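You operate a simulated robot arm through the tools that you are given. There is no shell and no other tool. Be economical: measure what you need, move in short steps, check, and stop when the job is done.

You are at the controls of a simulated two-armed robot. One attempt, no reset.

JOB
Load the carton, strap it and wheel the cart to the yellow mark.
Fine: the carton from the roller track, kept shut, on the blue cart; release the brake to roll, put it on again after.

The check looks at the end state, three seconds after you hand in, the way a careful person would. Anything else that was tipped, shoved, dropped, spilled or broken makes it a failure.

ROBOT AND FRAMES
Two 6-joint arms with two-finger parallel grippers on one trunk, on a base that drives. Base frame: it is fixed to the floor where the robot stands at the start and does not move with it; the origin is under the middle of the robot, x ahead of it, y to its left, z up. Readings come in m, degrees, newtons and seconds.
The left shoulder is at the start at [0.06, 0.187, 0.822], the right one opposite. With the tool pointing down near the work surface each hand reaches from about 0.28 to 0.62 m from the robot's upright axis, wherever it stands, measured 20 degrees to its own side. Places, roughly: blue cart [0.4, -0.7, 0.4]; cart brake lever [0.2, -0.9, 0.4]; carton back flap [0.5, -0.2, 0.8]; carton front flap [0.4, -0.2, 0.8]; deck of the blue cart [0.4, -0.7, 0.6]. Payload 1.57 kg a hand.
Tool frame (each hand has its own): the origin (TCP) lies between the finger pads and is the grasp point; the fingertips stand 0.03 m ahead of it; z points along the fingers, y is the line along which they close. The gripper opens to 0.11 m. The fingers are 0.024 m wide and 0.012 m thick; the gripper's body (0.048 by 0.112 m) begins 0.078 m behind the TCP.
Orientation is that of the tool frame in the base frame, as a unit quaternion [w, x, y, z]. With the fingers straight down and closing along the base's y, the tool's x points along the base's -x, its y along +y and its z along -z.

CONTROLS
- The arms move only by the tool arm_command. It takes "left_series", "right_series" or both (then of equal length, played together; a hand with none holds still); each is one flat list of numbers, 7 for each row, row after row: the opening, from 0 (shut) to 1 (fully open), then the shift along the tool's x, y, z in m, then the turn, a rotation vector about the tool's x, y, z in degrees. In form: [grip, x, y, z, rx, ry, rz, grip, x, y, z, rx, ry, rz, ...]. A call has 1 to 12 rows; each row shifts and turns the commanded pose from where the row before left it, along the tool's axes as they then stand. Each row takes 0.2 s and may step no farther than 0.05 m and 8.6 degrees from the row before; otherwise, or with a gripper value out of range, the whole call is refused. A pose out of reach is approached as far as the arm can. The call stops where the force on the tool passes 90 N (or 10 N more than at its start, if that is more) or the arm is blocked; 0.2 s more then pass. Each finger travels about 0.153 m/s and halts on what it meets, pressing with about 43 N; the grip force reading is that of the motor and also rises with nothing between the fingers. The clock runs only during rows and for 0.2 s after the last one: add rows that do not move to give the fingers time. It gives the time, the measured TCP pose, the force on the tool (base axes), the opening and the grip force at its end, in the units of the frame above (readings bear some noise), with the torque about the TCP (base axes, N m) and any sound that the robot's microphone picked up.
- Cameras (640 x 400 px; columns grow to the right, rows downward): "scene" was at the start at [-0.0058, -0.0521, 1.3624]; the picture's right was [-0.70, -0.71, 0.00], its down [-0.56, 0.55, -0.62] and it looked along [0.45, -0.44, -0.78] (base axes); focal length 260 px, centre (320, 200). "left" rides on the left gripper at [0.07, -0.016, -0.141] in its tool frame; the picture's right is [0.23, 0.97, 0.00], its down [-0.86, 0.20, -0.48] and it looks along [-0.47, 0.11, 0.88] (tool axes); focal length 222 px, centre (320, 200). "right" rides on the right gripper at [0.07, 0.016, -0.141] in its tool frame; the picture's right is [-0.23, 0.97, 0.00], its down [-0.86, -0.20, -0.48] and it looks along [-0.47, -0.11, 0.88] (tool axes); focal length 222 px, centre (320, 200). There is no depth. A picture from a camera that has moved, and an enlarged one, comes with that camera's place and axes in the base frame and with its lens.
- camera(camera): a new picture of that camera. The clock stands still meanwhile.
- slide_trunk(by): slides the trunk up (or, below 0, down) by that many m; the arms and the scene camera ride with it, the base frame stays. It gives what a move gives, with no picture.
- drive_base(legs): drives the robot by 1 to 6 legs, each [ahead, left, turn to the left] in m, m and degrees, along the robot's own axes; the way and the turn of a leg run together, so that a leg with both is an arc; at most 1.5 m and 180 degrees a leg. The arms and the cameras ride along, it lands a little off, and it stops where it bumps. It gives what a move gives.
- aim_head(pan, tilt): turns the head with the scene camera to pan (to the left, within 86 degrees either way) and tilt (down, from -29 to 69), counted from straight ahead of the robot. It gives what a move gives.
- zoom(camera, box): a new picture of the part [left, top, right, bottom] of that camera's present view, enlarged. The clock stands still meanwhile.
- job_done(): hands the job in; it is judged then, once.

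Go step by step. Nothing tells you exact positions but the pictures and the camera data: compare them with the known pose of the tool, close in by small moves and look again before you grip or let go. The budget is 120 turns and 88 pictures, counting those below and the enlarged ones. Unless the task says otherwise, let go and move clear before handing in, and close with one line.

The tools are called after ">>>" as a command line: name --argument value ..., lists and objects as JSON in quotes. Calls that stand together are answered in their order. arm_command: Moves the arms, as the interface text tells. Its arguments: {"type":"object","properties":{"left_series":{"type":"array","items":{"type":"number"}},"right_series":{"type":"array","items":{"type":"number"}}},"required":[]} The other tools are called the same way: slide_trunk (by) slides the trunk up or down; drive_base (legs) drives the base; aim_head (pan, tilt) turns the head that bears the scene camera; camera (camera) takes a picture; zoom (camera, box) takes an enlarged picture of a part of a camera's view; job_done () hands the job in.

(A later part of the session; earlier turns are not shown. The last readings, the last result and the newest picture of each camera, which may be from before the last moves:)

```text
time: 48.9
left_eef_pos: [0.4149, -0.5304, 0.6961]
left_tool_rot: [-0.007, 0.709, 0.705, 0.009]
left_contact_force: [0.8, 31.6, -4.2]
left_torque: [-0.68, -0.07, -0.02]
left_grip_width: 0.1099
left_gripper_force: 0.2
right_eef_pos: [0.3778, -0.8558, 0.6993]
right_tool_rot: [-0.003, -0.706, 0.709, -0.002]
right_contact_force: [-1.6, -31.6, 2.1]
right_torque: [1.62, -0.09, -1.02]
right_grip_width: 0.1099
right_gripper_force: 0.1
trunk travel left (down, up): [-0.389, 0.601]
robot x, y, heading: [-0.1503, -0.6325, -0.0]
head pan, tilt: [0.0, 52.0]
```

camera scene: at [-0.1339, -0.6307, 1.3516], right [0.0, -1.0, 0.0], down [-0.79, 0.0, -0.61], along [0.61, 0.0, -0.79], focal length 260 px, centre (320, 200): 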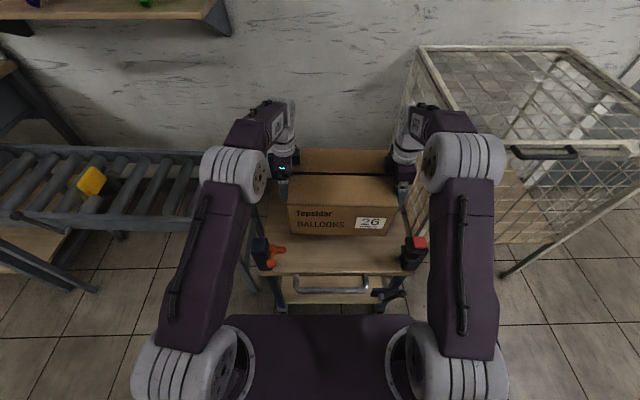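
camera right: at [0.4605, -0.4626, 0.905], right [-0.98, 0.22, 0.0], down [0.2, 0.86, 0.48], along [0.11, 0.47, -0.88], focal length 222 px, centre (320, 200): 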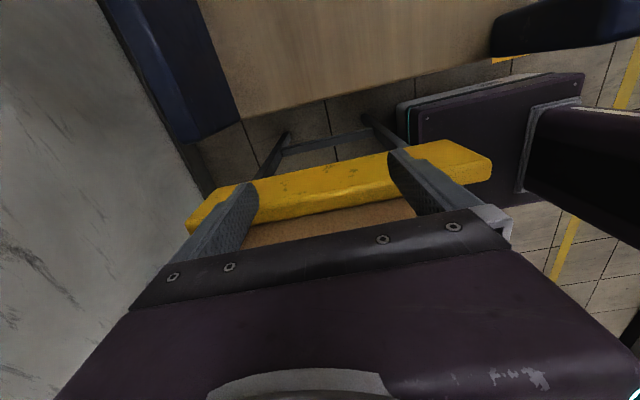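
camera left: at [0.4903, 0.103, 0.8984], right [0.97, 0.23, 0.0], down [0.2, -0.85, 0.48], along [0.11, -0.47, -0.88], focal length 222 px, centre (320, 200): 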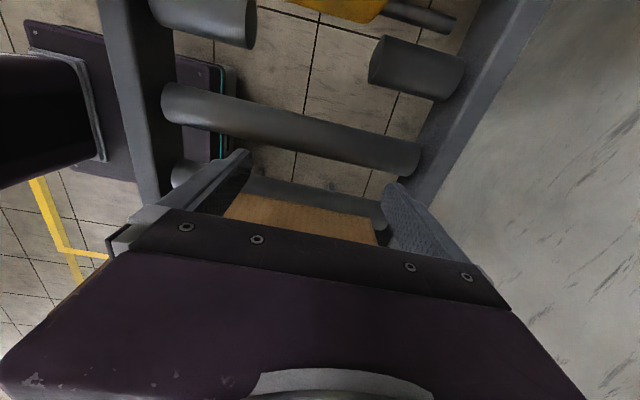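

The deck is probably nearer z≈.57, so I'll continue down gently.

>>> slide_trunk --by -0.008

>>> slide_trunk --by -0.005

>>> zoom --camera "scene" --box '[270, 190, 410, 260]'

```text
time: 49.5
left_eef_pos: [0.4145, -0.5306, 0.6887]
left_tool_rot: [-0.008, 0.709, 0.705, 0.008]
left_contact_force: [-1.2, 31.4, -4.8]
left_torque: [-0.76, -0.06, -0.01]
left_grip_width: 0.1096
left_gripper_force: 0.1
right_eef_pos: [0.3792, -0.8577, 0.6911]
right_tool_rot: [-0.004, -0.705, 0.71, -0.003]
right_contact_force: [-0.2, -32.0, 1.0]
right_torque: [1.6, -0.1, -0.97]
right_grip_width: 0.1101
right_gripper_force: 0.1
trunk travel left (down, up): [-0.381, 0.609]
robot x, y, heading: [-0.147, -0.6326, -0.2]
head pan, tilt: [0.0, 52.0]
```

```text
time: 50.0
left_eef_pos: [0.4137, -0.5302, 0.6827]
left_tool_rot: [-0.007, 0.709, 0.705, 0.008]
left_contact_force: [1.2, 30.7, -3.4]
left_torque: [-0.75, -0.08, 0.01]
left_grip_width: 0.1101
left_gripper_force: 0.0
right_eef_pos: [0.3784, -0.8572, 0.6867]
right_tool_rot: [-0.002, -0.705, 0.709, -0.003]
right_contact_force: [0.0, -31.6, 1.6]
right_torque: [1.56, -0.05, -0.99]
right_grip_width: 0.1097
right_gripper_force: 0.1
trunk travel left (down, up): [-0.376, 0.614]
robot x, y, heading: [-0.1522, -0.6282, -0.1]
head pan, tilt: [0.0, 52.0]
```

```text
4.57 times, centred on (340, 225) of scene
camera zoom: at [-0.1341, -0.6307, 1.2876], right [0.0, -1.0, 0.0], down [-0.79, 0.0, -0.62], along [0.62, 0.0, -0.79], focal length 1188 px, centre (229, 86)
```

zoom: 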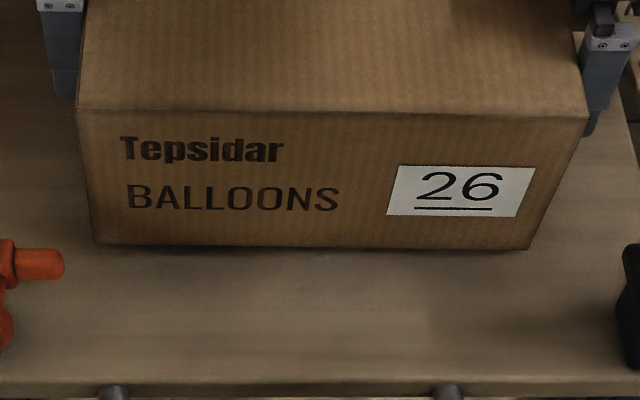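

>>> slide_trunk --by -0.005

>>> slide_trunk --by -0.005

>>> zoom --camera "scene" --box '[270, 190, 410, 260]'

```text
time: 50.5
left_eef_pos: [0.4149, -0.531, 0.6776]
left_tool_rot: [-0.007, 0.71, 0.705, 0.009]
left_contact_force: [0.3, 31.2, -4.4]
left_torque: [-0.79, -0.1, 0.02]
left_grip_width: 0.1099
left_gripper_force: 0.0
right_eef_pos: [0.3793, -0.8575, 0.6807]
right_tool_rot: [-0.002, -0.705, 0.709, -0.003]
right_contact_force: [0.1, -31.1, 0.8]
right_torque: [1.63, -0.07, -1.0]
right_grip_width: 0.1099
right_gripper_force: 0.0
trunk travel left (down, up): [-0.371, 0.619]
robot x, y, heading: [-0.152, -0.6293, -0.0]
head pan, tilt: [0.0, 52.0]
```

```text
time: 51.1
left_eef_pos: [0.4141, -0.5307, 0.6729]
left_tool_rot: [-0.007, 0.71, 0.704, 0.009]
left_contact_force: [0.6, 31.0, -4.9]
left_torque: [-0.85, -0.07, 0.0]
left_grip_width: 0.1099
left_gripper_force: 0.2
right_eef_pos: [0.3783, -0.8567, 0.6757]
right_tool_rot: [-0.003, -0.705, 0.709, -0.004]
right_contact_force: [0.2, -31.8, 1.5]
right_torque: [1.58, -0.08, -0.95]
right_grip_width: 0.1101
right_gripper_force: 0.2
trunk travel left (down, up): [-0.366, 0.624]
robot x, y, heading: [-0.1495, -0.6291, 0.1]
head pan, tilt: [0.0, 52.0]
```

```text
4.57 times, centred on (340, 225) of scene
camera zoom: at [-0.1341, -0.6307, 1.2776], right [0.0, -1.0, 0.0], down [-0.79, 0.0, -0.62], along [0.62, 0.0, -0.79], focal length 1188 px, centre (229, 86)
```

zoom: 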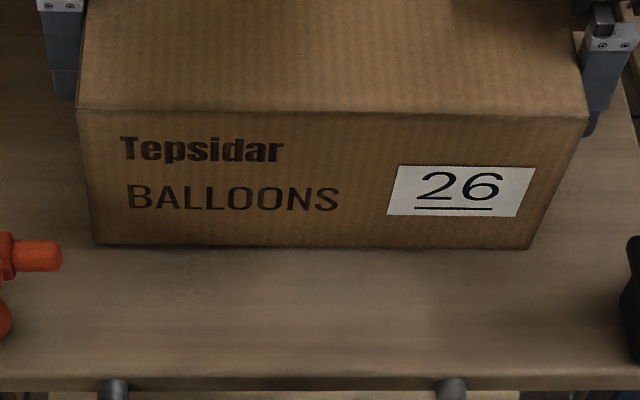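

>>> slide_trunk --by -0.006

>>> slide_trunk --by -0.006

>>> zoom --camera "scene" --box '[270, 190, 410, 260]'

```text
time: 51.6
left_eef_pos: [0.4144, -0.529, 0.6679]
left_tool_rot: [-0.007, 0.709, 0.705, 0.009]
left_contact_force: [4.2, 32.9, -0.5]
left_torque: [-1.43, 1.2, 0.36]
left_grip_width: 0.11
left_gripper_force: 0.1
right_eef_pos: [0.3791, -0.8555, 0.6722]
right_tool_rot: [-0.003, -0.706, 0.708, -0.005]
right_contact_force: [3.1, -29.3, 16.4]
right_torque: [1.74, -0.08, -0.5]
right_grip_width: 0.1098
right_gripper_force: 0.0
trunk travel left (down, up): [-0.36, 0.63]
robot x, y, heading: [-0.1485, -0.6346, -0.3]
head pan, tilt: [0.0, 52.0]
```

```text
time: 52.2
left_eef_pos: [0.4149, -0.5296, 0.6617]
left_tool_rot: [-0.006, 0.709, 0.706, 0.009]
left_contact_force: [2.9, 34.0, 0.6]
left_torque: [-2.07, 0.77, 0.0]
left_grip_width: 0.1103
left_gripper_force: 0.1
right_eef_pos: [0.3787, -0.8563, 0.6642]
right_tool_rot: [-0.004, -0.706, 0.709, -0.003]
right_contact_force: [2.6, -29.6, 12.0]
right_torque: [1.79, 0.22, -0.61]
right_grip_width: 0.11
right_gripper_force: 0.0
trunk travel left (down, up): [-0.354, 0.636]
robot x, y, heading: [-0.1503, -0.6308, -0.3]
head pan, tilt: [0.0, 52.0]
```

```text
4.57 times, centred on (340, 225) of scene
camera zoom: at [-0.1349, -0.6297, 1.2655], right [0.0, -1.0, 0.0], down [-0.79, 0.0, -0.62], along [0.62, 0.0, -0.79], focal length 1188 px, centre (229, 86)
```

zoom: 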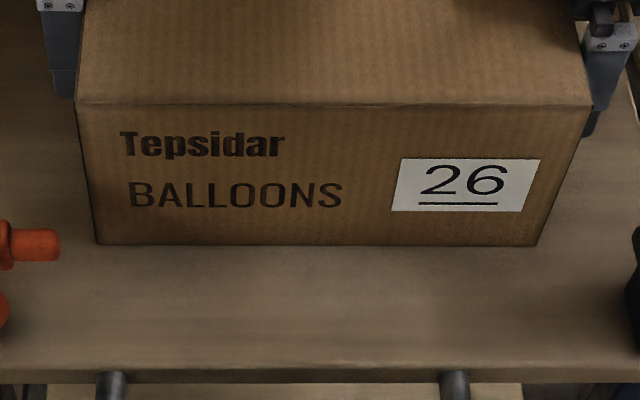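

The carton has landed (net +12 N upward). I'll release both sides evenly by a small amount, then lift the trunk.

>>> arm_command --left_series '[1, 0.002, 0, 0, 0, 0, 0, 1, 0.003, 0, 0, 0, 0, 0, 1, 0.01, 0, 0, 0, 0, 0, 1, 0.01, 0, 0, 0, 0, 0]' --right_series '[1, 0.002, 0, 0, 0, 0, 0, 1, 0.003, 0, 0, 0, 0, 0, 1, 0.01, 0, 0, 0, 0, 0, 1, 0.01, 0, 0, 0, 0, 0]'

>>> camera --camera "scene"

```text
time: 53.2
left_eef_pos: [0.4144, -0.5072, 0.6616]
left_tool_rot: [-0.006, 0.709, 0.705, 0.007]
left_contact_force: [-1.7, 0.5, 0.6]
left_torque: [0.01, -0.01, 0.0]
left_grip_width: 0.1102
left_gripper_force: 0.1
right_eef_pos: [0.3776, -0.8815, 0.6649]
right_tool_rot: [-0.003, -0.705, 0.709, -0.002]
right_contact_force: [0.0, 0.3, 0.6]
right_torque: [-0.01, -0.01, 0.03]
right_grip_width: 0.1102
right_gripper_force: 0.1
trunk travel left (down, up): [-0.354, 0.636]
robot x, y, heading: [-0.1503, -0.6343, -0.1]
head pan, tilt: [0.0, 52.0]
```

```text
54 pictures are left
camera scene: at [-0.1344, -0.6308, 1.2656], right [0.0, -1.0, 0.0], down [-0.79, 0.0, -0.62], along [0.62, 0.0, -0.79], focal length 260 px, centre (320, 200)
```

scene: 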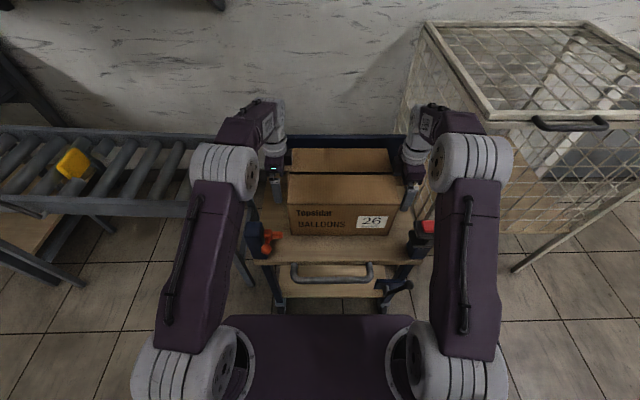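

The carton is resting and I'm free of it. I'll lift the arms by trunk, back away, and get a close look at the strap tongue and buckle.

>>> slide_trunk --by 0.2

>>> drive_base --legs '[[-0.1, 0.02, 0]]'

>>> arm_command --right_series '[1, -0.02, 0.01, 0, 0, 0, 7.5, 1, -0.02, 0.01, 0, 0, 0, 7.5, 1, -0.02, 0.01, 0, 0, 0, 7.5, 1, -0.02, 0.01, 0, 0, 0, 7.5, 1, -0.01, 0.01, 0, 0, 0, 7.5, 1, 0, 0, 0, 0, 0, 7.5, 1, 0, 0, 0, 0, 0, 7.5, 1, 0, 0, 0, 0, 0, 7.5, 1, 0, 0, 0, 0, 0, 7.5, 1, 0, 0, 0, 0, 0, 7.5, 1, 0, 0, 0, 0, 0, 7.5, 1, 0, 0, 0, 0, 0, 7.5]'

>>> camera --camera "right"

>>> zoom --camera "scene" --box '[220, 200, 460, 350]'

```text
time: 55.3
left_eef_pos: [0.4128, -0.5076, 0.8614]
left_tool_rot: [-0.006, 0.709, 0.705, 0.007]
left_contact_force: [-0.7, -0.4, 0.0]
left_torque: [0.02, 0.0, 0.01]
left_grip_width: 0.1101
left_gripper_force: 0.1
right_eef_pos: [0.379, -0.8805, 0.8648]
right_tool_rot: [-0.002, -0.705, 0.709, -0.003]
right_contact_force: [0.0, -0.6, 0.0]
right_torque: [0.0, 0.0, -0.03]
right_grip_width: 0.11
right_gripper_force: 0.2
trunk travel left (down, up): [-0.554, 0.436]
robot x, y, heading: [-0.1484, -0.6307, -0.2]
head pan, tilt: [0.0, 52.0]
```

```text
time: 56.5
left_eef_pos: [0.3123, -0.4863, 0.8614]
left_tool_rot: [-0.005, 0.71, 0.704, 0.007]
left_contact_force: [0.4, 0.2, 0.5]
left_torque: [0.0, 0.01, -0.02]
left_grip_width: 0.1101
left_gripper_force: 0.0
right_eef_pos: [0.2775, -0.8609, 0.8636]
right_tool_rot: [-0.003, -0.705, 0.709, -0.003]
right_contact_force: [-0.7, -0.6, 0.3]
right_torque: [0.01, -0.03, 0.04]
right_grip_width: 0.11
right_gripper_force: 0.1
trunk travel left (down, up): [-0.554, 0.436]
robot x, y, heading: [-0.2519, -0.6126, -0.2]
head pan, tilt: [0.0, 52.0]
```

```text
time: 59.1
left_eef_pos: [0.3132, -0.4865, 0.8612]
left_tool_rot: [-0.006, 0.71, 0.705, 0.006]
left_contact_force: [0.0, -0.1, -0.3]
left_torque: [0.0, 0.0, 0.01]
left_grip_width: 0.1101
left_gripper_force: 0.1
right_eef_pos: [0.2527, -0.7606, 0.8644]
right_tool_rot: [-0.001, 0.004, 1.0, -0.003]
right_contact_force: [0.9, -0.1, -0.6]
right_torque: [0.01, 0.01, 0.0]
right_grip_width: 0.1098
right_gripper_force: 0.2
trunk travel left (down, up): [-0.554, 0.436]
robot x, y, heading: [-0.2518, -0.6143, -0.0]
head pan, tilt: [0.0, 52.0]
```

```text
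53 pictures are left
camera right: at [0.1816, -0.7418, 1.0054], right [0.23, 0.97, -0.01], down [0.85, -0.2, 0.48], along [0.46, -0.12, -0.88], focal length 222 px, centre (320, 200)
```

right: 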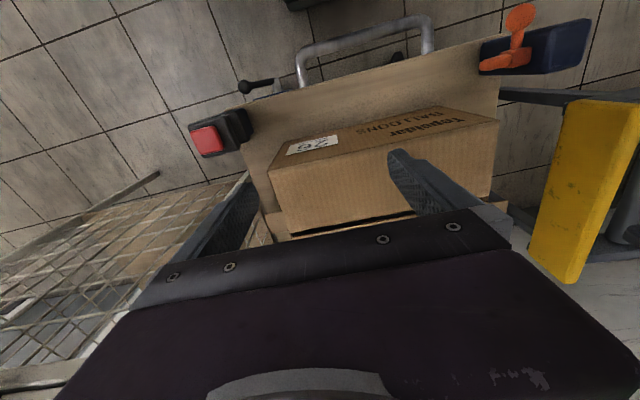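

```text
2.67 times, centred on (340, 275) of scene
camera zoom: at [-0.2348, -0.6105, 1.4656], right [0.0, -1.0, 0.0], down [-0.79, 0.0, -0.62], along [0.62, 0.0, -0.79], focal length 693 px, centre (267, 0)
```

zoom: 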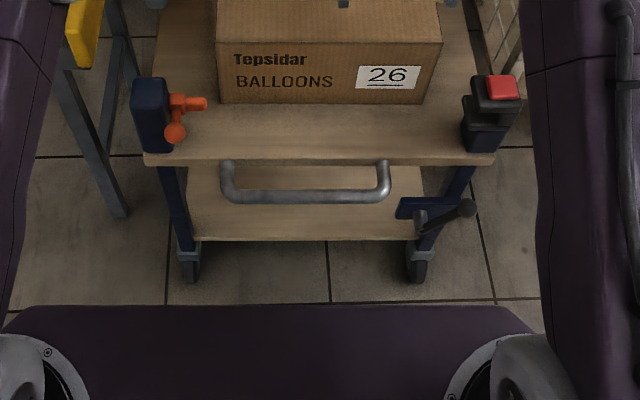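

>>> zoom --camera "right" --box '[440, 0, 600, 100]'

>>> zoom --camera "right" --box '[170, 60, 330, 160]'

>>> zoom --camera "scene" --box '[255, 220, 335, 270]'

>>> zoom --camera "scene" --box '[360, 215, 440, 305]'

```text
4.00 times, centred on (520, 50) of right
camera zoom: at [0.1816, -0.7418, 1.0054], right [0.23, 0.97, -0.01], down [0.85, -0.2, 0.48], along [0.46, -0.12, -0.88], focal length 888 px, centre (-480, 800)
```

zoom: 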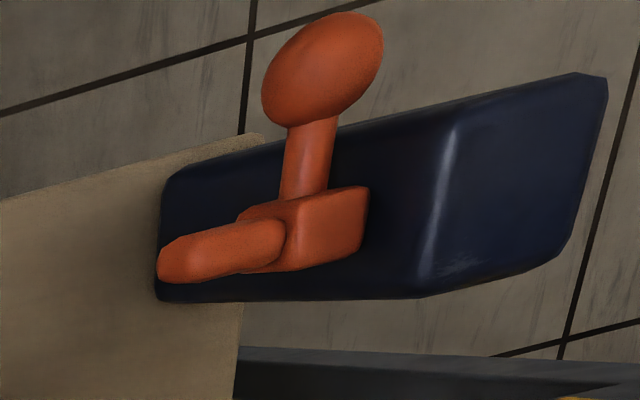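

```text
4.00 times, centred on (250, 110) of right
camera zoom: at [0.1816, -0.7418, 1.0054], right [0.23, 0.97, -0.01], down [0.85, -0.2, 0.48], along [0.46, -0.12, -0.88], focal length 888 px, centre (600, 560)
```

zoom: 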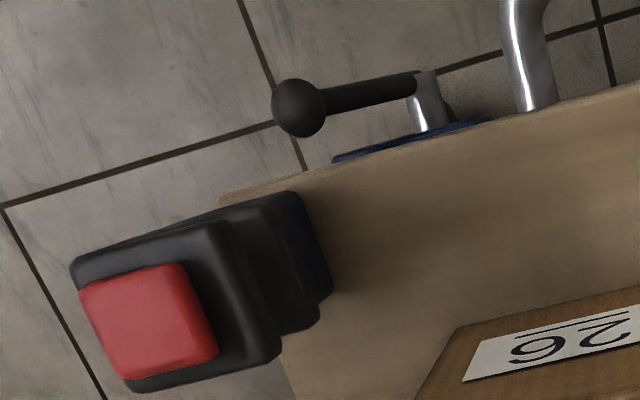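

```text
8.00 times, centred on (295, 245) of scene
camera zoom: at [-0.2348, -0.6105, 1.4656], right [0.0, -1.0, 0.0], down [-0.79, 0.0, -0.62], along [0.62, 0.0, -0.79], focal length 2078 px, centre (520, -160)
```

zoom: 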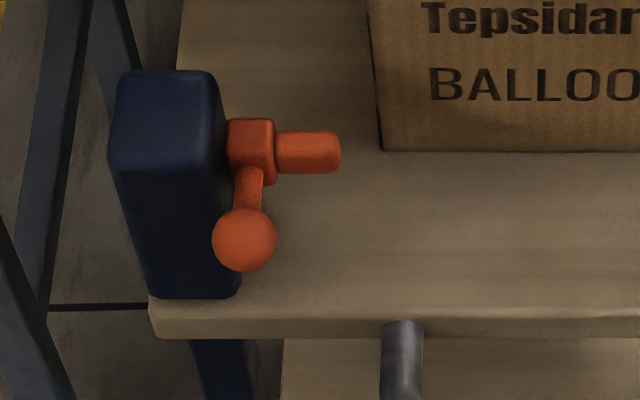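

```text
4.44 times, centred on (400, 260) of scene
camera zoom: at [-0.2348, -0.6105, 1.4656], right [0.0, -1.0, 0.0], down [-0.79, 0.0, -0.62], along [0.62, 0.0, -0.79], focal length 1154 px, centre (-36, -67)
```

zoom: 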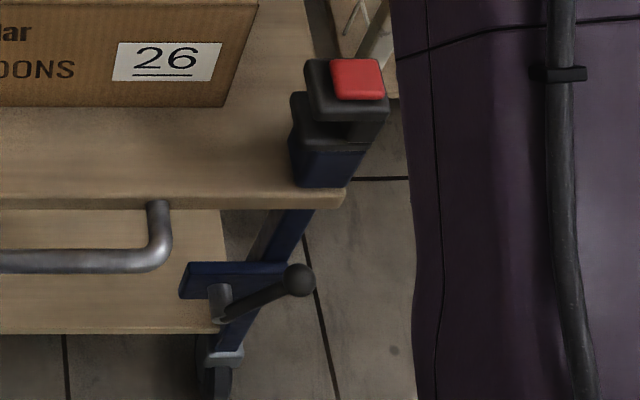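

The tongue block is at about [.217,-.492,.668], its tip points -y, and the ball grip is at [.177,-.492,.659]. The buckle is at about [.22,-.915,.70]. I'll use the left hand's camera, which looks toward -y, to see the slot.

>>> camera --camera "left"

>>> arm_command --right_series '[1, 0.04, 0, 0, 0, 0, 0, 1, 0.04, 0, 0, 0, 0, 0, 1, 0.04, 0, 0, 0, 0, 0]'

>>> camera --camera "right"

```text
47 pictures are left
camera left: at [0.2972, -0.4198, 1.0028], right [0.98, 0.22, 0.01], down [0.19, -0.86, 0.46], along [0.11, -0.45, -0.89], focal length 222 px, centre (320, 200)
```

left: 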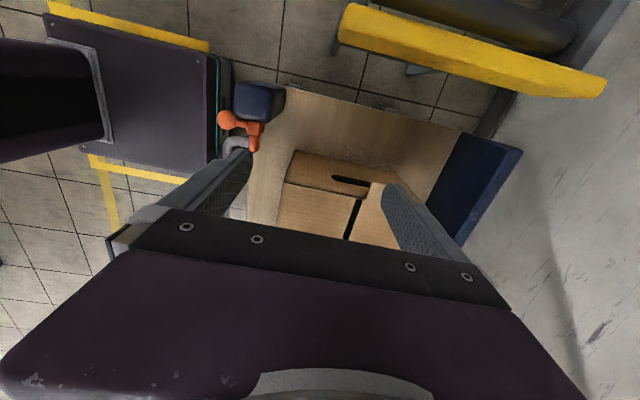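

```text
time: 59.9
left_eef_pos: [0.3115, -0.4873, 0.8617]
left_tool_rot: [-0.005, 0.71, 0.705, 0.008]
left_contact_force: [-0.7, 0.2, 0.0]
left_torque: [-0.01, 0.0, 0.0]
left_grip_width: 0.1101
left_gripper_force: 0.0
right_eef_pos: [0.1313, -0.7615, 0.8633]
right_tool_rot: [0.0, 0.002, 1.0, -0.003]
right_contact_force: [0.0, 0.0, 0.1]
right_torque: [0.02, -0.01, 0.02]
right_grip_width: 0.1101
right_gripper_force: 0.0
trunk travel left (down, up): [-0.554, 0.436]
robot x, y, heading: [-0.2485, -0.6099, 0.0]
head pan, tilt: [0.0, 52.0]
```

```text
46 pictures are left
camera right: at [0.0592, -0.7422, 1.0059], right [0.23, 0.97, -0.01], down [0.85, -0.2, 0.48], along [0.47, -0.12, -0.88], focal length 222 px, centre (320, 200)
```

right: 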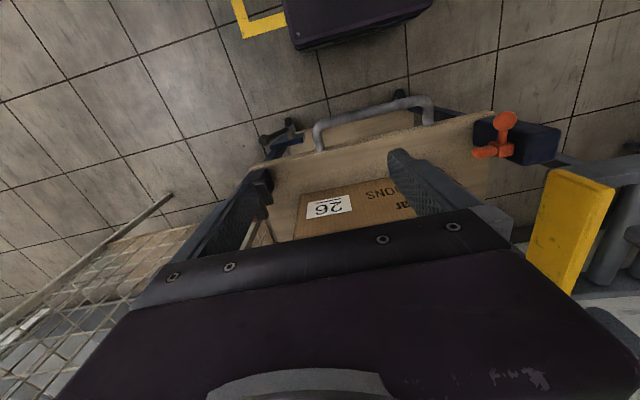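

I need a lower, oblique view of the buckle slot and the brake lever, so I'll back off to the left, lower the trunk and look with the head.

>>> drive_base --legs '[[-0.4, 0.3, -25]]'

>>> slide_trunk --by -0.35

>>> aim_head --pan -10 --tilt 25

>>> camera --camera "scene"

```text
time: 62.9
left_eef_pos: [-0.0076, -0.3596, 0.86]
left_tool_rot: [-0.004, 0.847, 0.531, 0.007]
left_contact_force: [0.2, 0.4, 0.7]
left_torque: [-0.01, 0.01, -0.01]
left_grip_width: 0.1101
left_gripper_force: 0.0
right_eef_pos: [-0.2888, -0.5296, 0.8642]
right_tool_rot: [-0.001, 0.222, 0.975, -0.004]
right_contact_force: [0.4, -0.8, -0.5]
right_torque: [-0.03, 0.01, 0.02]
right_grip_width: 0.1098
right_gripper_force: 0.1
trunk travel left (down, up): [-0.554, 0.436]
robot x, y, heading: [-0.5696, -0.2327, -25.6]
head pan, tilt: [0.0, 52.0]
```

```text
time: 66.3
left_eef_pos: [-0.009, -0.3621, 0.511]
left_tool_rot: [-0.003, 0.847, 0.532, 0.008]
left_contact_force: [-0.6, 0.5, 0.9]
left_torque: [-0.01, -0.01, 0.02]
left_grip_width: 0.11
left_gripper_force: 0.1
right_eef_pos: [-0.2894, -0.5306, 0.5144]
right_tool_rot: [0.0, 0.223, 0.975, -0.004]
right_contact_force: [-0.6, 0.0, -0.9]
right_torque: [0.02, -0.01, -0.01]
right_grip_width: 0.1099
right_gripper_force: 0.1
trunk travel left (down, up): [-0.204, 0.786]
robot x, y, heading: [-0.5726, -0.2317, -25.7]
head pan, tilt: [0.0, 52.0]
```

```text
time: 67.2
left_eef_pos: [-0.0089, -0.3594, 0.5111]
left_tool_rot: [-0.003, 0.847, 0.531, 0.008]
left_contact_force: [0.5, 0.6, 1.0]
left_torque: [-0.01, 0.0, 0.02]
left_grip_width: 0.1103
left_gripper_force: 0.0
right_eef_pos: [-0.2882, -0.5303, 0.5132]
right_tool_rot: [-0.001, 0.222, 0.975, -0.004]
right_contact_force: [0.1, -0.1, -1.1]
right_torque: [0.03, 0.01, -0.02]
right_grip_width: 0.11
right_gripper_force: 0.1
trunk travel left (down, up): [-0.204, 0.786]
robot x, y, heading: [-0.5726, -0.2306, -25.7]
head pan, tilt: [-10.0, 25.0]
```

```text
45 pictures are left
camera scene: at [-0.5485, -0.2575, 1.1557], right [-0.58, -0.81, 0.0], down [-0.34, 0.25, -0.91], along [0.74, -0.53, -0.42], focal length 260 px, centre (320, 200)
```

scene: 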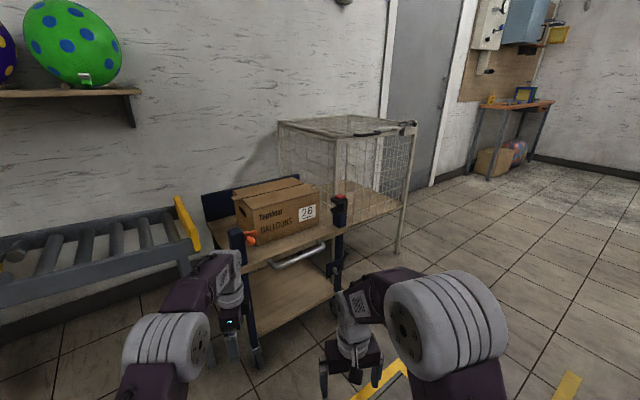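

>>> zoom --camera "scene" --box '[316, 185, 364, 215]'

>>> zoom --camera "scene" --box '[220, 185, 372, 305]'

```text
13.33 times, centred on (340, 200) of scene
camera zoom: at [-0.5485, -0.2575, 1.1557], right [-0.58, -0.81, 0.0], down [-0.34, 0.25, -0.91], along [0.74, -0.53, -0.42], focal length 3463 px, centre (53, 200)
```

zoom: 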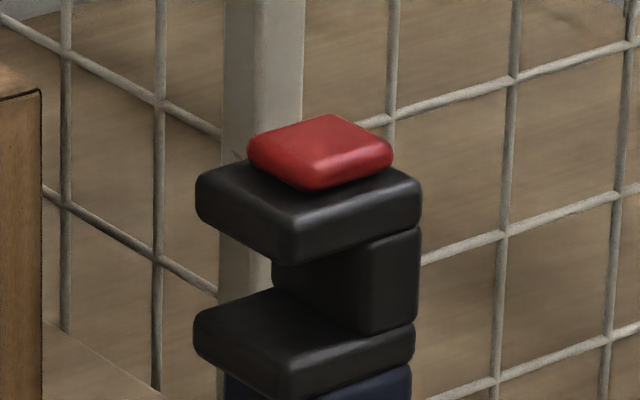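

```text
3.33 times, centred on (296, 245) of scene
camera zoom: at [-0.5485, -0.2575, 1.1557], right [-0.58, -0.81, 0.0], down [-0.34, 0.25, -0.91], along [0.74, -0.53, -0.42], focal length 866 px, centre (400, 50)
```

zoom: 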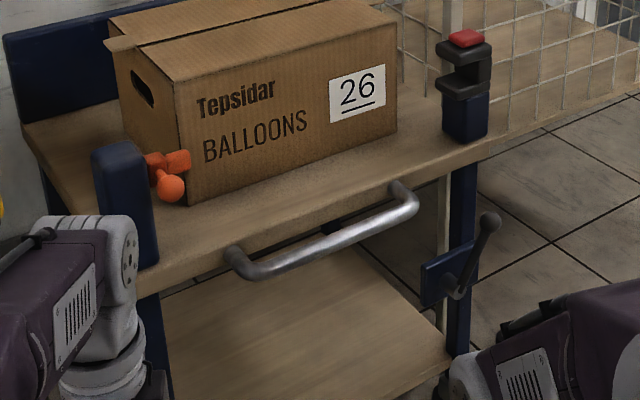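

The buckle is a C-shaped slot open toward +y, with its gap at about z .658-.687 and center x≈.22, so it lines up with the tongue. The plan is to grip the ball from above (closing along y), slide it about 0.38 m in -y and click it in. First I'll park the left hand clear and raise the trunk.

>>> slide_trunk --by 0.3

>>> arm_command --left_series '[1, 0.025, -0.035, -0.02, 0, 0, 0, 1, 0.025, -0.035, -0.02, 0, 0, 0, 1, 0.025, -0.035, -0.02, 0, 0, 0, 1, 0.025, -0.035, -0.02, 0, 0, 0, 1, 0.025, -0.035, -0.02, 0, 0, 0, 1, 0.025, -0.035, -0.02, 0, 0, 0]' --right_series '[0.65, -0.004, 0.02, 0, 0, 0, 0, 0.65, -0.004, 0.02, 0, 0, 0, 0, 0.65, -0.004, 0.02, 0, 0, 0, 0, 0.65, -0.004, 0.02, 0, 0, 0, 0, 0.65, -0.004, 0.02, 0, 0, 0, 0, 0.65, -0.004, 0.02, 0, 0, 0, 0]'

>>> drive_base --legs '[[0, 0, 25.6], [0, -0.28, 0]]'

```text
time: 70.2
left_eef_pos: [-0.0079, -0.3607, 0.8118]
left_tool_rot: [-0.005, 0.847, 0.531, 0.008]
left_contact_force: [-0.6, 0.1, 0.0]
left_torque: [-0.01, 0.02, -0.02]
left_grip_width: 0.11
left_gripper_force: 0.0
right_eef_pos: [-0.2883, -0.5304, 0.8127]
right_tool_rot: [-0.001, 0.222, 0.975, -0.004]
right_contact_force: [0.2, -0.2, 0.0]
right_torque: [0.04, -0.01, 0.02]
right_grip_width: 0.1099
right_gripper_force: 0.0
trunk travel left (down, up): [-0.504, 0.486]
robot x, y, heading: [-0.567, -0.2301, -25.5]
head pan, tilt: [-10.0, 25.0]
```

```text
time: 71.6
left_eef_pos: [-0.1352, -0.1367, 0.9368]
left_tool_rot: [-0.004, 0.847, 0.531, 0.009]
left_contact_force: [-0.5, 0.3, -0.6]
left_torque: [-0.05, 0.0, 0.03]
left_grip_width: 0.11
left_gripper_force: 0.0
right_eef_pos: [-0.2156, -0.4324, 0.8117]
right_tool_rot: [-0.001, 0.223, 0.975, -0.004]
right_contact_force: [0.0, 0.3, 0.3]
right_torque: [-0.03, 0.0, -0.01]
right_grip_width: 0.0715
right_gripper_force: 0.1
trunk travel left (down, up): [-0.504, 0.486]
robot x, y, heading: [-0.5705, -0.2323, -25.5]
head pan, tilt: [-10.0, 25.0]
```

```text
time: 74.8
left_eef_pos: [-0.2159, -0.2494, 0.9359]
left_tool_rot: [-0.007, 0.711, 0.703, 0.007]
left_contact_force: [-0.3, 0.1, 0.3]
left_torque: [0.01, 0.01, 0.02]
left_grip_width: 0.11
left_gripper_force: 0.1
right_eef_pos: [-0.166, -0.5523, 0.8116]
right_tool_rot: [0.001, 0.005, 1.0, -0.003]
right_contact_force: [0.5, 0.0, 0.0]
right_torque: [-0.02, -0.03, -0.03]
right_grip_width: 0.0717
right_gripper_force: 0.1
trunk travel left (down, up): [-0.504, 0.486]
robot x, y, heading: [-0.5687, -0.5176, -0.6]
head pan, tilt: [-10.0, 25.0]
```

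>>> drive_base --legs '[[0.33, -0.07, 0.6]]'

>>> arm_command --right_series '[0.65, 0, 0.04, 0, 0, 0, 0, 0.65, 0, 0.04, 0, 0, 0, 0, 0.65, 0, 0.04, 0, 0, 0, 0]'

>>> aim_head --pan 0 --tilt 50

>>> camera --camera "right"

>>> camera --camera "scene"

```text
time: 77.0
left_eef_pos: [0.1076, -0.3193, 0.9347]
left_tool_rot: [-0.005, 0.709, 0.705, 0.007]
left_contact_force: [0.0, 0.7, 0.3]
left_torque: [0.02, -0.03, 0.0]
left_grip_width: 0.11
left_gripper_force: 0.1
right_eef_pos: [0.1607, -0.6204, 0.8108]
right_tool_rot: [-0.001, 0.002, 1.0, -0.004]
right_contact_force: [1.0, 0.4, 0.3]
right_torque: [0.0, 0.01, 0.0]
right_grip_width: 0.0716
right_gripper_force: 0.1
trunk travel left (down, up): [-0.504, 0.486]
robot x, y, heading: [-0.2413, -0.5884, 0.2]
head pan, tilt: [-10.0, 25.0]
```

```text
time: 77.8
left_eef_pos: [0.1066, -0.318, 0.9349]
left_tool_rot: [-0.006, 0.709, 0.706, 0.007]
left_contact_force: [-0.3, -0.3, 0.7]
left_torque: [-0.02, 0.0, 0.03]
left_grip_width: 0.11
left_gripper_force: 0.0
right_eef_pos: [0.1617, -0.4993, 0.8093]
right_tool_rot: [-0.001, 0.001, 1.0, -0.005]
right_contact_force: [0.0, 1.2, -0.3]
right_torque: [-0.04, -0.01, -0.02]
right_grip_width: 0.0715
right_gripper_force: 0.2
trunk travel left (down, up): [-0.504, 0.486]
robot x, y, heading: [-0.2466, -0.5889, 0.0]
head pan, tilt: [-10.0, 25.0]
```

```text
time: 78.7
left_eef_pos: [0.1068, -0.3191, 0.9356]
left_tool_rot: [-0.005, 0.709, 0.706, 0.007]
left_contact_force: [-0.9, -0.4, -0.8]
left_torque: [-0.01, 0.0, -0.01]
left_grip_width: 0.1101
left_gripper_force: 0.1
right_eef_pos: [0.1616, -0.501, 0.8094]
right_tool_rot: [-0.001, 0.001, 1.0, -0.004]
right_contact_force: [-0.1, -0.9, 0.0]
right_torque: [-0.03, 0.03, -0.01]
right_grip_width: 0.0717
right_gripper_force: 0.0
trunk travel left (down, up): [-0.504, 0.486]
robot x, y, heading: [-0.2446, -0.5943, 0.0]
head pan, tilt: [0.0, 50.0]
```

```text
42 pictures are left
camera right: at [0.0903, -0.482, 0.9509], right [0.23, 0.97, -0.01], down [0.85, -0.2, 0.48], along [0.47, -0.12, -0.88], focal length 222 px, centre (320, 200)
```

right: 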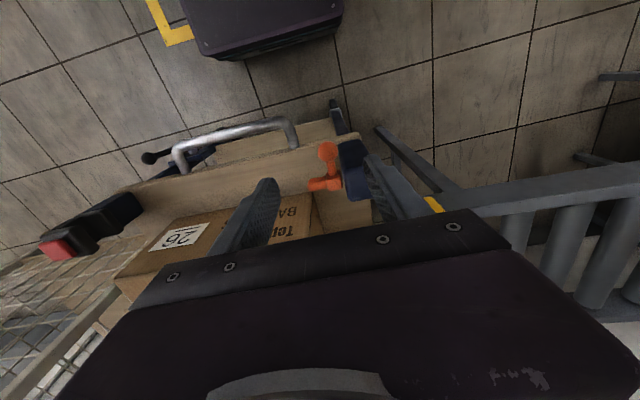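

```text
41 pictures are left
camera scene: at [-0.2285, -0.5901, 1.4183], right [0.0, -1.0, 0.0], down [-0.77, 0.0, -0.64], along [0.64, 0.0, -0.77], focal length 260 px, centre (320, 200)
```

scene: 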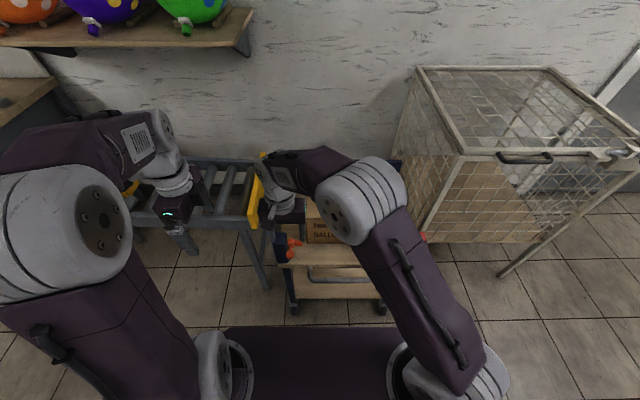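

The ball is confirmed at about [.178,-.494,.659]. I'll descend straddling it with the fingers at x≈.172, in front of the post.

>>> arm_command --right_series '[0.65, -0.01, 0.007, 0.03, 0, 0, 0, 0.65, 0, 0, 0.04, 0, 0, 0, 0.65, 0, 0, 0.04, 0, 0, 0, 0.65, 0, 0, 0.02, 0, 0, 0]'

>>> zoom --camera "right" --box '[200, 60, 440, 220]'

>>> zoom --camera "scene" --box '[250, 180, 350, 280]'

```text
time: 79.7
left_eef_pos: [0.1075, -0.3196, 0.9365]
left_tool_rot: [-0.005, 0.709, 0.705, 0.007]
left_contact_force: [0.0, -0.7, -0.8]
left_torque: [-0.02, 0.02, -0.02]
left_grip_width: 0.1097
left_gripper_force: 0.0
right_eef_pos: [0.1729, -0.4948, 0.6784]
right_tool_rot: [0.0, 0.001, 1.0, -0.003]
right_contact_force: [1.1, -0.4, 0.1]
right_torque: [-0.03, -0.03, -0.02]
right_grip_width: 0.0716
right_gripper_force: 0.1
trunk travel left (down, up): [-0.504, 0.486]
robot x, y, heading: [-0.2442, -0.5883, 0.3]
head pan, tilt: [0.0, 50.0]
```

```text
2.50 times, centred on (320, 140) of right
camera zoom: at [0.1003, -0.4757, 0.8207], right [0.23, 0.97, -0.01], down [0.85, -0.2, 0.48], along [0.47, -0.12, -0.88], focal length 555 px, centre (320, 350)
```

zoom: 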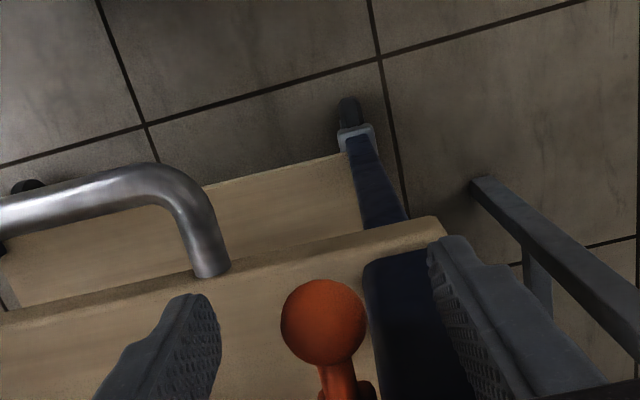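

```text
4.00 times, centred on (300, 230) of scene
camera zoom: at [-0.2285, -0.5903, 1.4183], right [0.0, -1.0, 0.0], down [-0.77, 0.0, -0.64], along [0.64, 0.0, -0.77], focal length 1039 px, centre (400, 80)
```

zoom: 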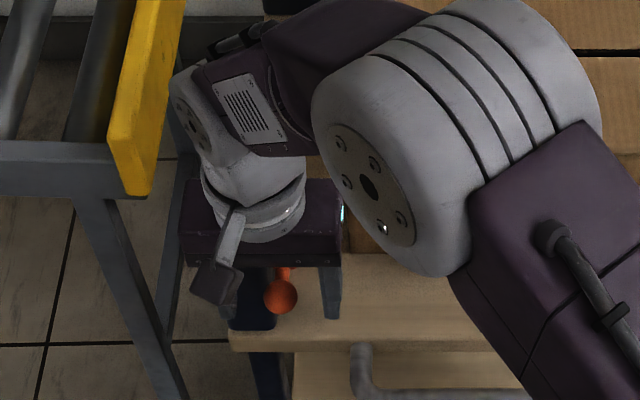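

The ball is centred between the fingers. Going down to its middle and closing.

>>> arm_command --right_series '[0.65, -0.002, 0, 0.018, 0, 0, 0, 0.4, 0, 0, 0, 0, 0, 0, 0.1, 0, 0, 0, 0, 0, 0, 0.1, 0, 0, 0, 0, 0, 0, 0.1, 0, 0, 0, 0, 0, 0]'

>>> zoom --camera "right" --box '[200, 60, 440, 220]'

```text
time: 80.9
left_eef_pos: [0.1084, -0.3182, 0.9358]
left_tool_rot: [-0.005, 0.709, 0.705, 0.007]
left_contact_force: [0.8, 0.1, -0.1]
left_torque: [0.0, 0.0, -0.03]
left_grip_width: 0.1101
left_gripper_force: 0.0
right_eef_pos: [0.1723, -0.4944, 0.6605]
right_tool_rot: [0.0, 0.002, 1.0, -0.004]
right_contact_force: [0.3, -0.4, -2.4]
right_torque: [0.01, -0.17, 0.01]
right_grip_width: 0.027
right_gripper_force: 37.6
trunk travel left (down, up): [-0.504, 0.486]
robot x, y, heading: [-0.2436, -0.5898, 0.1]
head pan, tilt: [0.0, 50.0]
```

```text
2.50 times, centred on (320, 140) of right
camera zoom: at [0.1011, -0.4759, 0.8026], right [0.23, 0.97, -0.01], down [0.85, -0.2, 0.48], along [0.47, -0.12, -0.88], focal length 555 px, centre (320, 350)
```

zoom: 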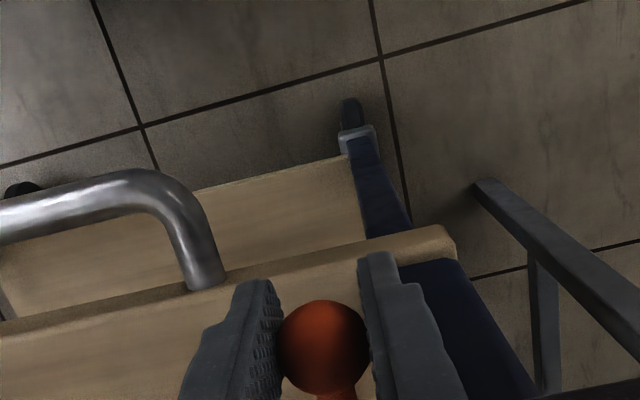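

I have it gripped (27 mm). Pulling the tongue toward -y in small steps.

>>> arm_command --right_series '[0.1, 0, -0.01, 0, 0, 0, 0, 0.1, 0, -0.02, 0, 0, 0, 0, 0.1, 0, -0.02, 0, 0, 0, 0]'

>>> zoom --camera "right" --box '[200, 60, 440, 220]'

```text
time: 81.7
left_eef_pos: [0.1074, -0.3185, 0.9363]
left_tool_rot: [-0.005, 0.709, 0.705, 0.006]
left_contact_force: [-0.5, 0.6, 0.0]
left_torque: [-0.01, -0.01, 0.0]
left_grip_width: 0.1101
left_gripper_force: 0.0
right_eef_pos: [0.1723, -0.5459, 0.6616]
right_tool_rot: [-0.002, 0.001, 1.0, -0.005]
right_contact_force: [-7.0, 1.1, -14.6]
right_torque: [0.15, -0.07, -0.1]
right_grip_width: 0.0266
right_gripper_force: 37.7
trunk travel left (down, up): [-0.504, 0.486]
robot x, y, heading: [-0.2446, -0.5934, -0.1]
head pan, tilt: [0.0, 50.0]
```

```text
2.50 times, centred on (320, 140) of right
camera zoom: at [0.1015, -0.5274, 0.803], right [0.23, 0.97, -0.01], down [0.86, -0.2, 0.48], along [0.46, -0.12, -0.88], focal length 555 px, centre (320, 350)
```

zoom: 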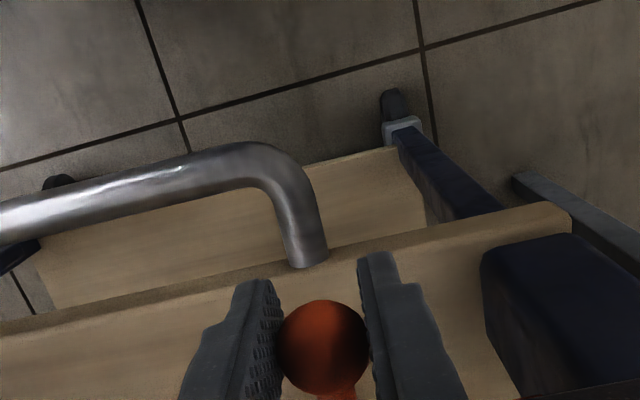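

The tongue follows. I'll keep pulling and monitor the forces.

>>> arm_command --right_series '[0.1, 0, -0.025, 0.001, 0, 0, 0, 0.1, 0, -0.03, 0.001, 0, 0, 0, 0.1, 0, -0.03, 0, 0, 0, 0, 0.1, 0, -0.03, 0, 0, 0, 0]'

>>> camera --camera "scene"

```text
time: 82.7
left_eef_pos: [0.1068, -0.3189, 0.9352]
left_tool_rot: [-0.005, 0.709, 0.705, 0.006]
left_contact_force: [-0.2, 0.5, 0.4]
left_torque: [0.01, 0.03, 0.02]
left_grip_width: 0.1101
left_gripper_force: 0.0
right_eef_pos: [0.1727, -0.6606, 0.6611]
right_tool_rot: [0.001, 0.001, 1.0, -0.004]
right_contact_force: [-8.0, 1.8, -4.5]
right_torque: [0.2, 0.57, -0.1]
right_grip_width: 0.0265
right_gripper_force: 37.6
trunk travel left (down, up): [-0.504, 0.486]
robot x, y, heading: [-0.243, -0.5871, 0.0]
head pan, tilt: [0.0, 50.0]
```

```text
36 pictures are left
camera scene: at [-0.2292, -0.5907, 1.4183], right [0.0, -1.0, 0.0], down [-0.77, 0.0, -0.64], along [0.64, 0.0, -0.77], focal length 260 px, centre (320, 200)
```

scene: 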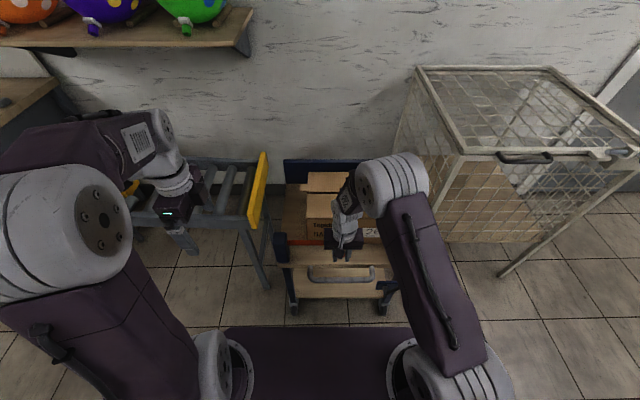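

The orange strap is paying out across the front of the carton. Continuing to just short of the buckle.

>>> arm_command --right_series '[0.1, 0, -0.03, 0, 0, 0, 0, 0.1, 0, -0.03, 0, 0, 0, 0, 0.1, 0, -0.03, 0, 0, 0, 0, 0.1, 0, -0.03, 0, 0, 0, 0, 0.1, 0, -0.02, 0, 0, 0, 0]'

>>> camera --camera "right"

>>> zoom --camera "scene" --box '[340, 190, 440, 290]'

```text
time: 83.9
left_eef_pos: [0.1091, -0.3196, 0.9344]
left_tool_rot: [-0.007, 0.71, 0.705, 0.007]
left_contact_force: [0.7, 0.7, 0.5]
left_torque: [-0.02, 0.02, 0.03]
left_grip_width: 0.1098
left_gripper_force: 0.1
right_eef_pos: [0.1731, -0.8004, 0.6621]
right_tool_rot: [-0.002, 0.0, 1.0, -0.003]
right_contact_force: [-3.3, 2.3, -28.5]
right_torque: [0.02, -0.02, 0.02]
right_grip_width: 0.0264
right_gripper_force: 37.4
trunk travel left (down, up): [-0.504, 0.486]
robot x, y, heading: [-0.2444, -0.5944, -0.1]
head pan, tilt: [0.0, 50.0]
```

```text
35 pictures are left
camera right: at [0.1018, -0.7817, 0.8038], right [0.23, 0.97, -0.01], down [0.86, -0.2, 0.47], along [0.46, -0.12, -0.88], focal length 222 px, centre (320, 200)
```

right: 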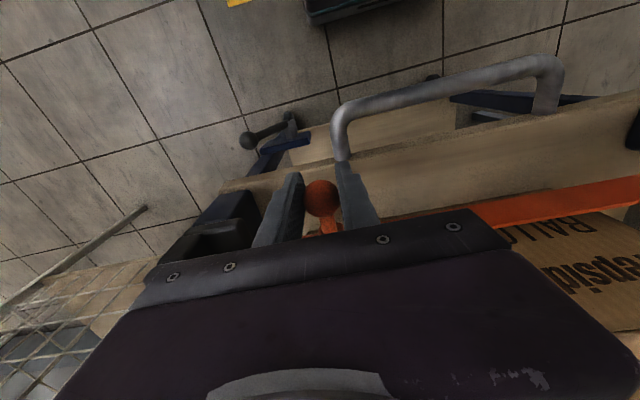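

```text
4.00 times, centred on (390, 240) of scene
camera zoom: at [-0.2258, -0.5918, 1.418], right [0.0, -1.0, 0.0], down [-0.77, 0.0, -0.64], along [0.64, 0.0, -0.77], focal length 1039 px, centre (40, 40)
```

zoom: 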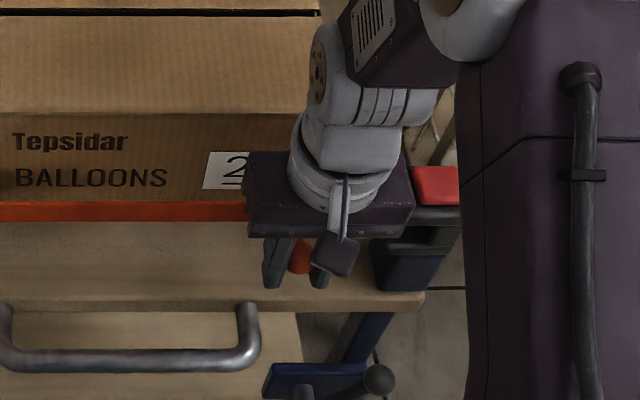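

>>> zoom --camera "right" --box '[160, 150, 400, 270]'

>>> arm_command --right_series '[0.1, 0, 0, 0, 0, 0, 0, 0.1, 0, 0, 0, 0, 0, 0]'

```text
2.67 times, centred on (280, 210) of right
camera zoom: at [0.1018, -0.7817, 0.8038], right [0.23, 0.97, -0.01], down [0.86, -0.2, 0.47], along [0.46, -0.12, -0.88], focal length 592 px, centre (427, 173)
```

zoom: 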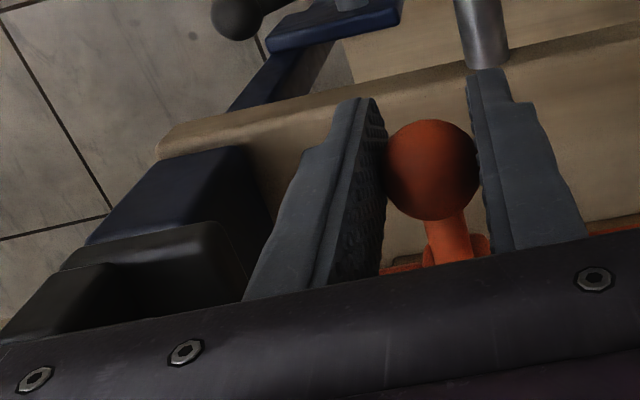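

```text
time: 84.5
left_eef_pos: [0.1078, -0.3188, 0.9346]
left_tool_rot: [-0.007, 0.709, 0.706, 0.007]
left_contact_force: [0.9, -0.6, 0.0]
left_torque: [0.01, 0.01, -0.04]
left_grip_width: 0.1099
left_gripper_force: 0.1
right_eef_pos: [0.1724, -0.7997, 0.6611]
right_tool_rot: [-0.002, 0.001, 1.0, -0.003]
right_contact_force: [-5.6, 2.7, -28.9]
right_torque: [-0.01, 0.27, 0.01]
right_grip_width: 0.0266
right_gripper_force: 38.0
trunk travel left (down, up): [-0.504, 0.486]
robot x, y, heading: [-0.2466, -0.5896, -0.1]
head pan, tilt: [0.0, 50.0]
```

A downward pull of 29 N suggests the tongue wants to sit slightly lower, so I'll relieve it by lowering 3 mm.

>>> arm_command --right_series '[0.1, 0, 0, 0.003, 0, 0, 0, 0.1, 0, 0, 0, 0, 0, 0]'

```text
time: 85.1
left_eef_pos: [0.1059, -0.3196, 0.9365]
left_tool_rot: [-0.004, 0.709, 0.705, 0.008]
left_contact_force: [-1.0, 0.6, -0.4]
left_torque: [0.02, 0.0, 0.01]
left_grip_width: 0.1098
left_gripper_force: 0.1
right_eef_pos: [0.1718, -0.7997, 0.6612]
right_tool_rot: [0.001, 0.003, 1.0, -0.004]
right_contact_force: [-6.6, 2.4, 7.8]
right_torque: [0.07, 0.85, -0.01]
right_grip_width: 0.0267
right_gripper_force: 37.3
trunk travel left (down, up): [-0.504, 0.486]
robot x, y, heading: [-0.2457, -0.5905, 0.1]
head pan, tilt: [0.0, 50.0]
```

The tongue is guided vertically, and the force is now small. I'll push it into the buckle and listen for the click.

>>> arm_command --right_series '[0.1, 0, -0.02, 0, 0, 0, 0, 0.1, 0, -0.02, 0, 0, 0, 0, 0.1, 0, -0.01, 0, 0, 0, 0, 0.1, 0, -0.008, 0, 0, 0, 0, 0.1, 0, -0.007, 0, 0, 0, 0]'

```text
time: 86.3
left_eef_pos: [0.1048, -0.3168, 0.9357]
left_tool_rot: [-0.004, 0.709, 0.706, 0.007]
left_contact_force: [0.1, -0.3, 0.4]
left_torque: [0.05, 0.04, 0.0]
left_grip_width: 0.1099
left_gripper_force: 0.1
right_eef_pos: [0.1718, -0.8639, 0.6613]
right_tool_rot: [0.004, 0.001, 1.0, -0.005]
right_contact_force: [6.6, 3.5, 37.2]
right_torque: [-0.01, -0.3, 0.04]
right_grip_width: 0.0267
right_gripper_force: 37.6
trunk travel left (down, up): [-0.504, 0.486]
robot x, y, heading: [-0.2436, -0.5903, 0.1]
head pan, tilt: [0.0, 50.0]
```

>>> arm_command --right_series '[0.1, 0, 0, -0.003, 0, 0, 0, 0.1, 0, -0.004, 0, 0, 0, 0, 0.1, 0, -0.004, 0, 0, 0, 0, 0.1, 0, 0, 0, 0, 0, 0]'

>>> zoom --camera "right" --box '[160, 150, 400, 270]'

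```text
time: 87.3
left_eef_pos: [0.1076, -0.3151, 0.9343]
left_tool_rot: [-0.005, 0.708, 0.706, 0.006]
left_contact_force: [0.3, 0.3, 0.7]
left_torque: [0.0, -0.03, -0.03]
left_grip_width: 0.11
left_gripper_force: 0.2
right_eef_pos: [0.1719, -0.8688, 0.6616]
right_tool_rot: [-0.004, 0.0, 1.0, -0.004]
right_contact_force: [8.7, 38.0, -7.5]
right_torque: [0.03, -0.53, 0.16]
right_grip_width: 0.027
right_gripper_force: 38.0
trunk travel left (down, up): [-0.504, 0.486]
robot x, y, heading: [-0.2444, -0.5894, 0.1]
head pan, tilt: [0.0, 50.0]
```

```text
2.67 times, centred on (280, 210) of right
camera zoom: at [0.1017, -0.8492, 0.8036], right [0.23, 0.97, -0.01], down [0.86, -0.2, 0.47], along [0.46, -0.12, -0.88], focal length 592 px, centre (427, 173)
```

zoom: 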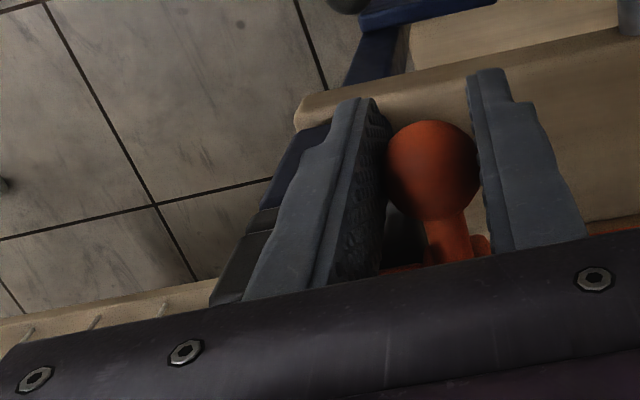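

There's resistance of 38 N at the buckle. Pushing a little further.

>>> arm_command --right_series '[0.1, 0, -0.003, 0, 0, 0, 0, 0.1, 0, -0.002, 0, 0, 0, 0, 0.1, 0, 0, 0, 0, 0, 0]'

```text
time: 88.1
left_eef_pos: [0.11, -0.3138, 0.9318]
left_tool_rot: [-0.005, 0.708, 0.706, 0.003]
left_contact_force: [1.0, -0.2, -0.1]
left_torque: [0.02, 0.01, 0.02]
left_grip_width: 0.11
left_gripper_force: 0.1
right_eef_pos: [0.1709, -0.8692, 0.6619]
right_tool_rot: [-0.006, 0.0, 1.0, -0.005]
right_contact_force: [2.8, 73.5, -30.6]
right_torque: [-0.38, 0.21, 0.33]
right_grip_width: 0.0273
right_gripper_force: 37.8
trunk travel left (down, up): [-0.504, 0.486]
robot x, y, heading: [-0.2473, -0.5902, 0.1]
head pan, tilt: [0.0, 50.0]
```

It's blocked at y=-.869, which is the depth I predicted for full seating. I'll ease off and tug gently to see whether it latched.

>>> arm_command --right_series '[0.1, 0, 0.005, 0, 0, 0, 0, 0.1, 0, 0.004, 0, 0, 0, 0, 0.1, 0, 0.004, 0, 0, 0, 0]'

```text
time: 88.9
left_eef_pos: [0.107, -0.3196, 0.9354]
left_tool_rot: [-0.006, 0.709, 0.705, 0.007]
left_contact_force: [0.6, 0.1, -0.8]
left_torque: [-0.01, 0.01, -0.02]
left_grip_width: 0.1098
left_gripper_force: 0.0
right_eef_pos: [0.1728, -0.8665, 0.6657]
right_tool_rot: [0.002, 0.003, 1.0, -0.005]
right_contact_force: [-1.9, 3.7, 0.1]
right_torque: [0.07, 0.19, -0.01]
right_grip_width: 0.0268
right_gripper_force: 37.3
trunk travel left (down, up): [-0.504, 0.486]
robot x, y, heading: [-0.2439, -0.5919, -0.4]
head pan, tilt: [0.0, 50.0]
```

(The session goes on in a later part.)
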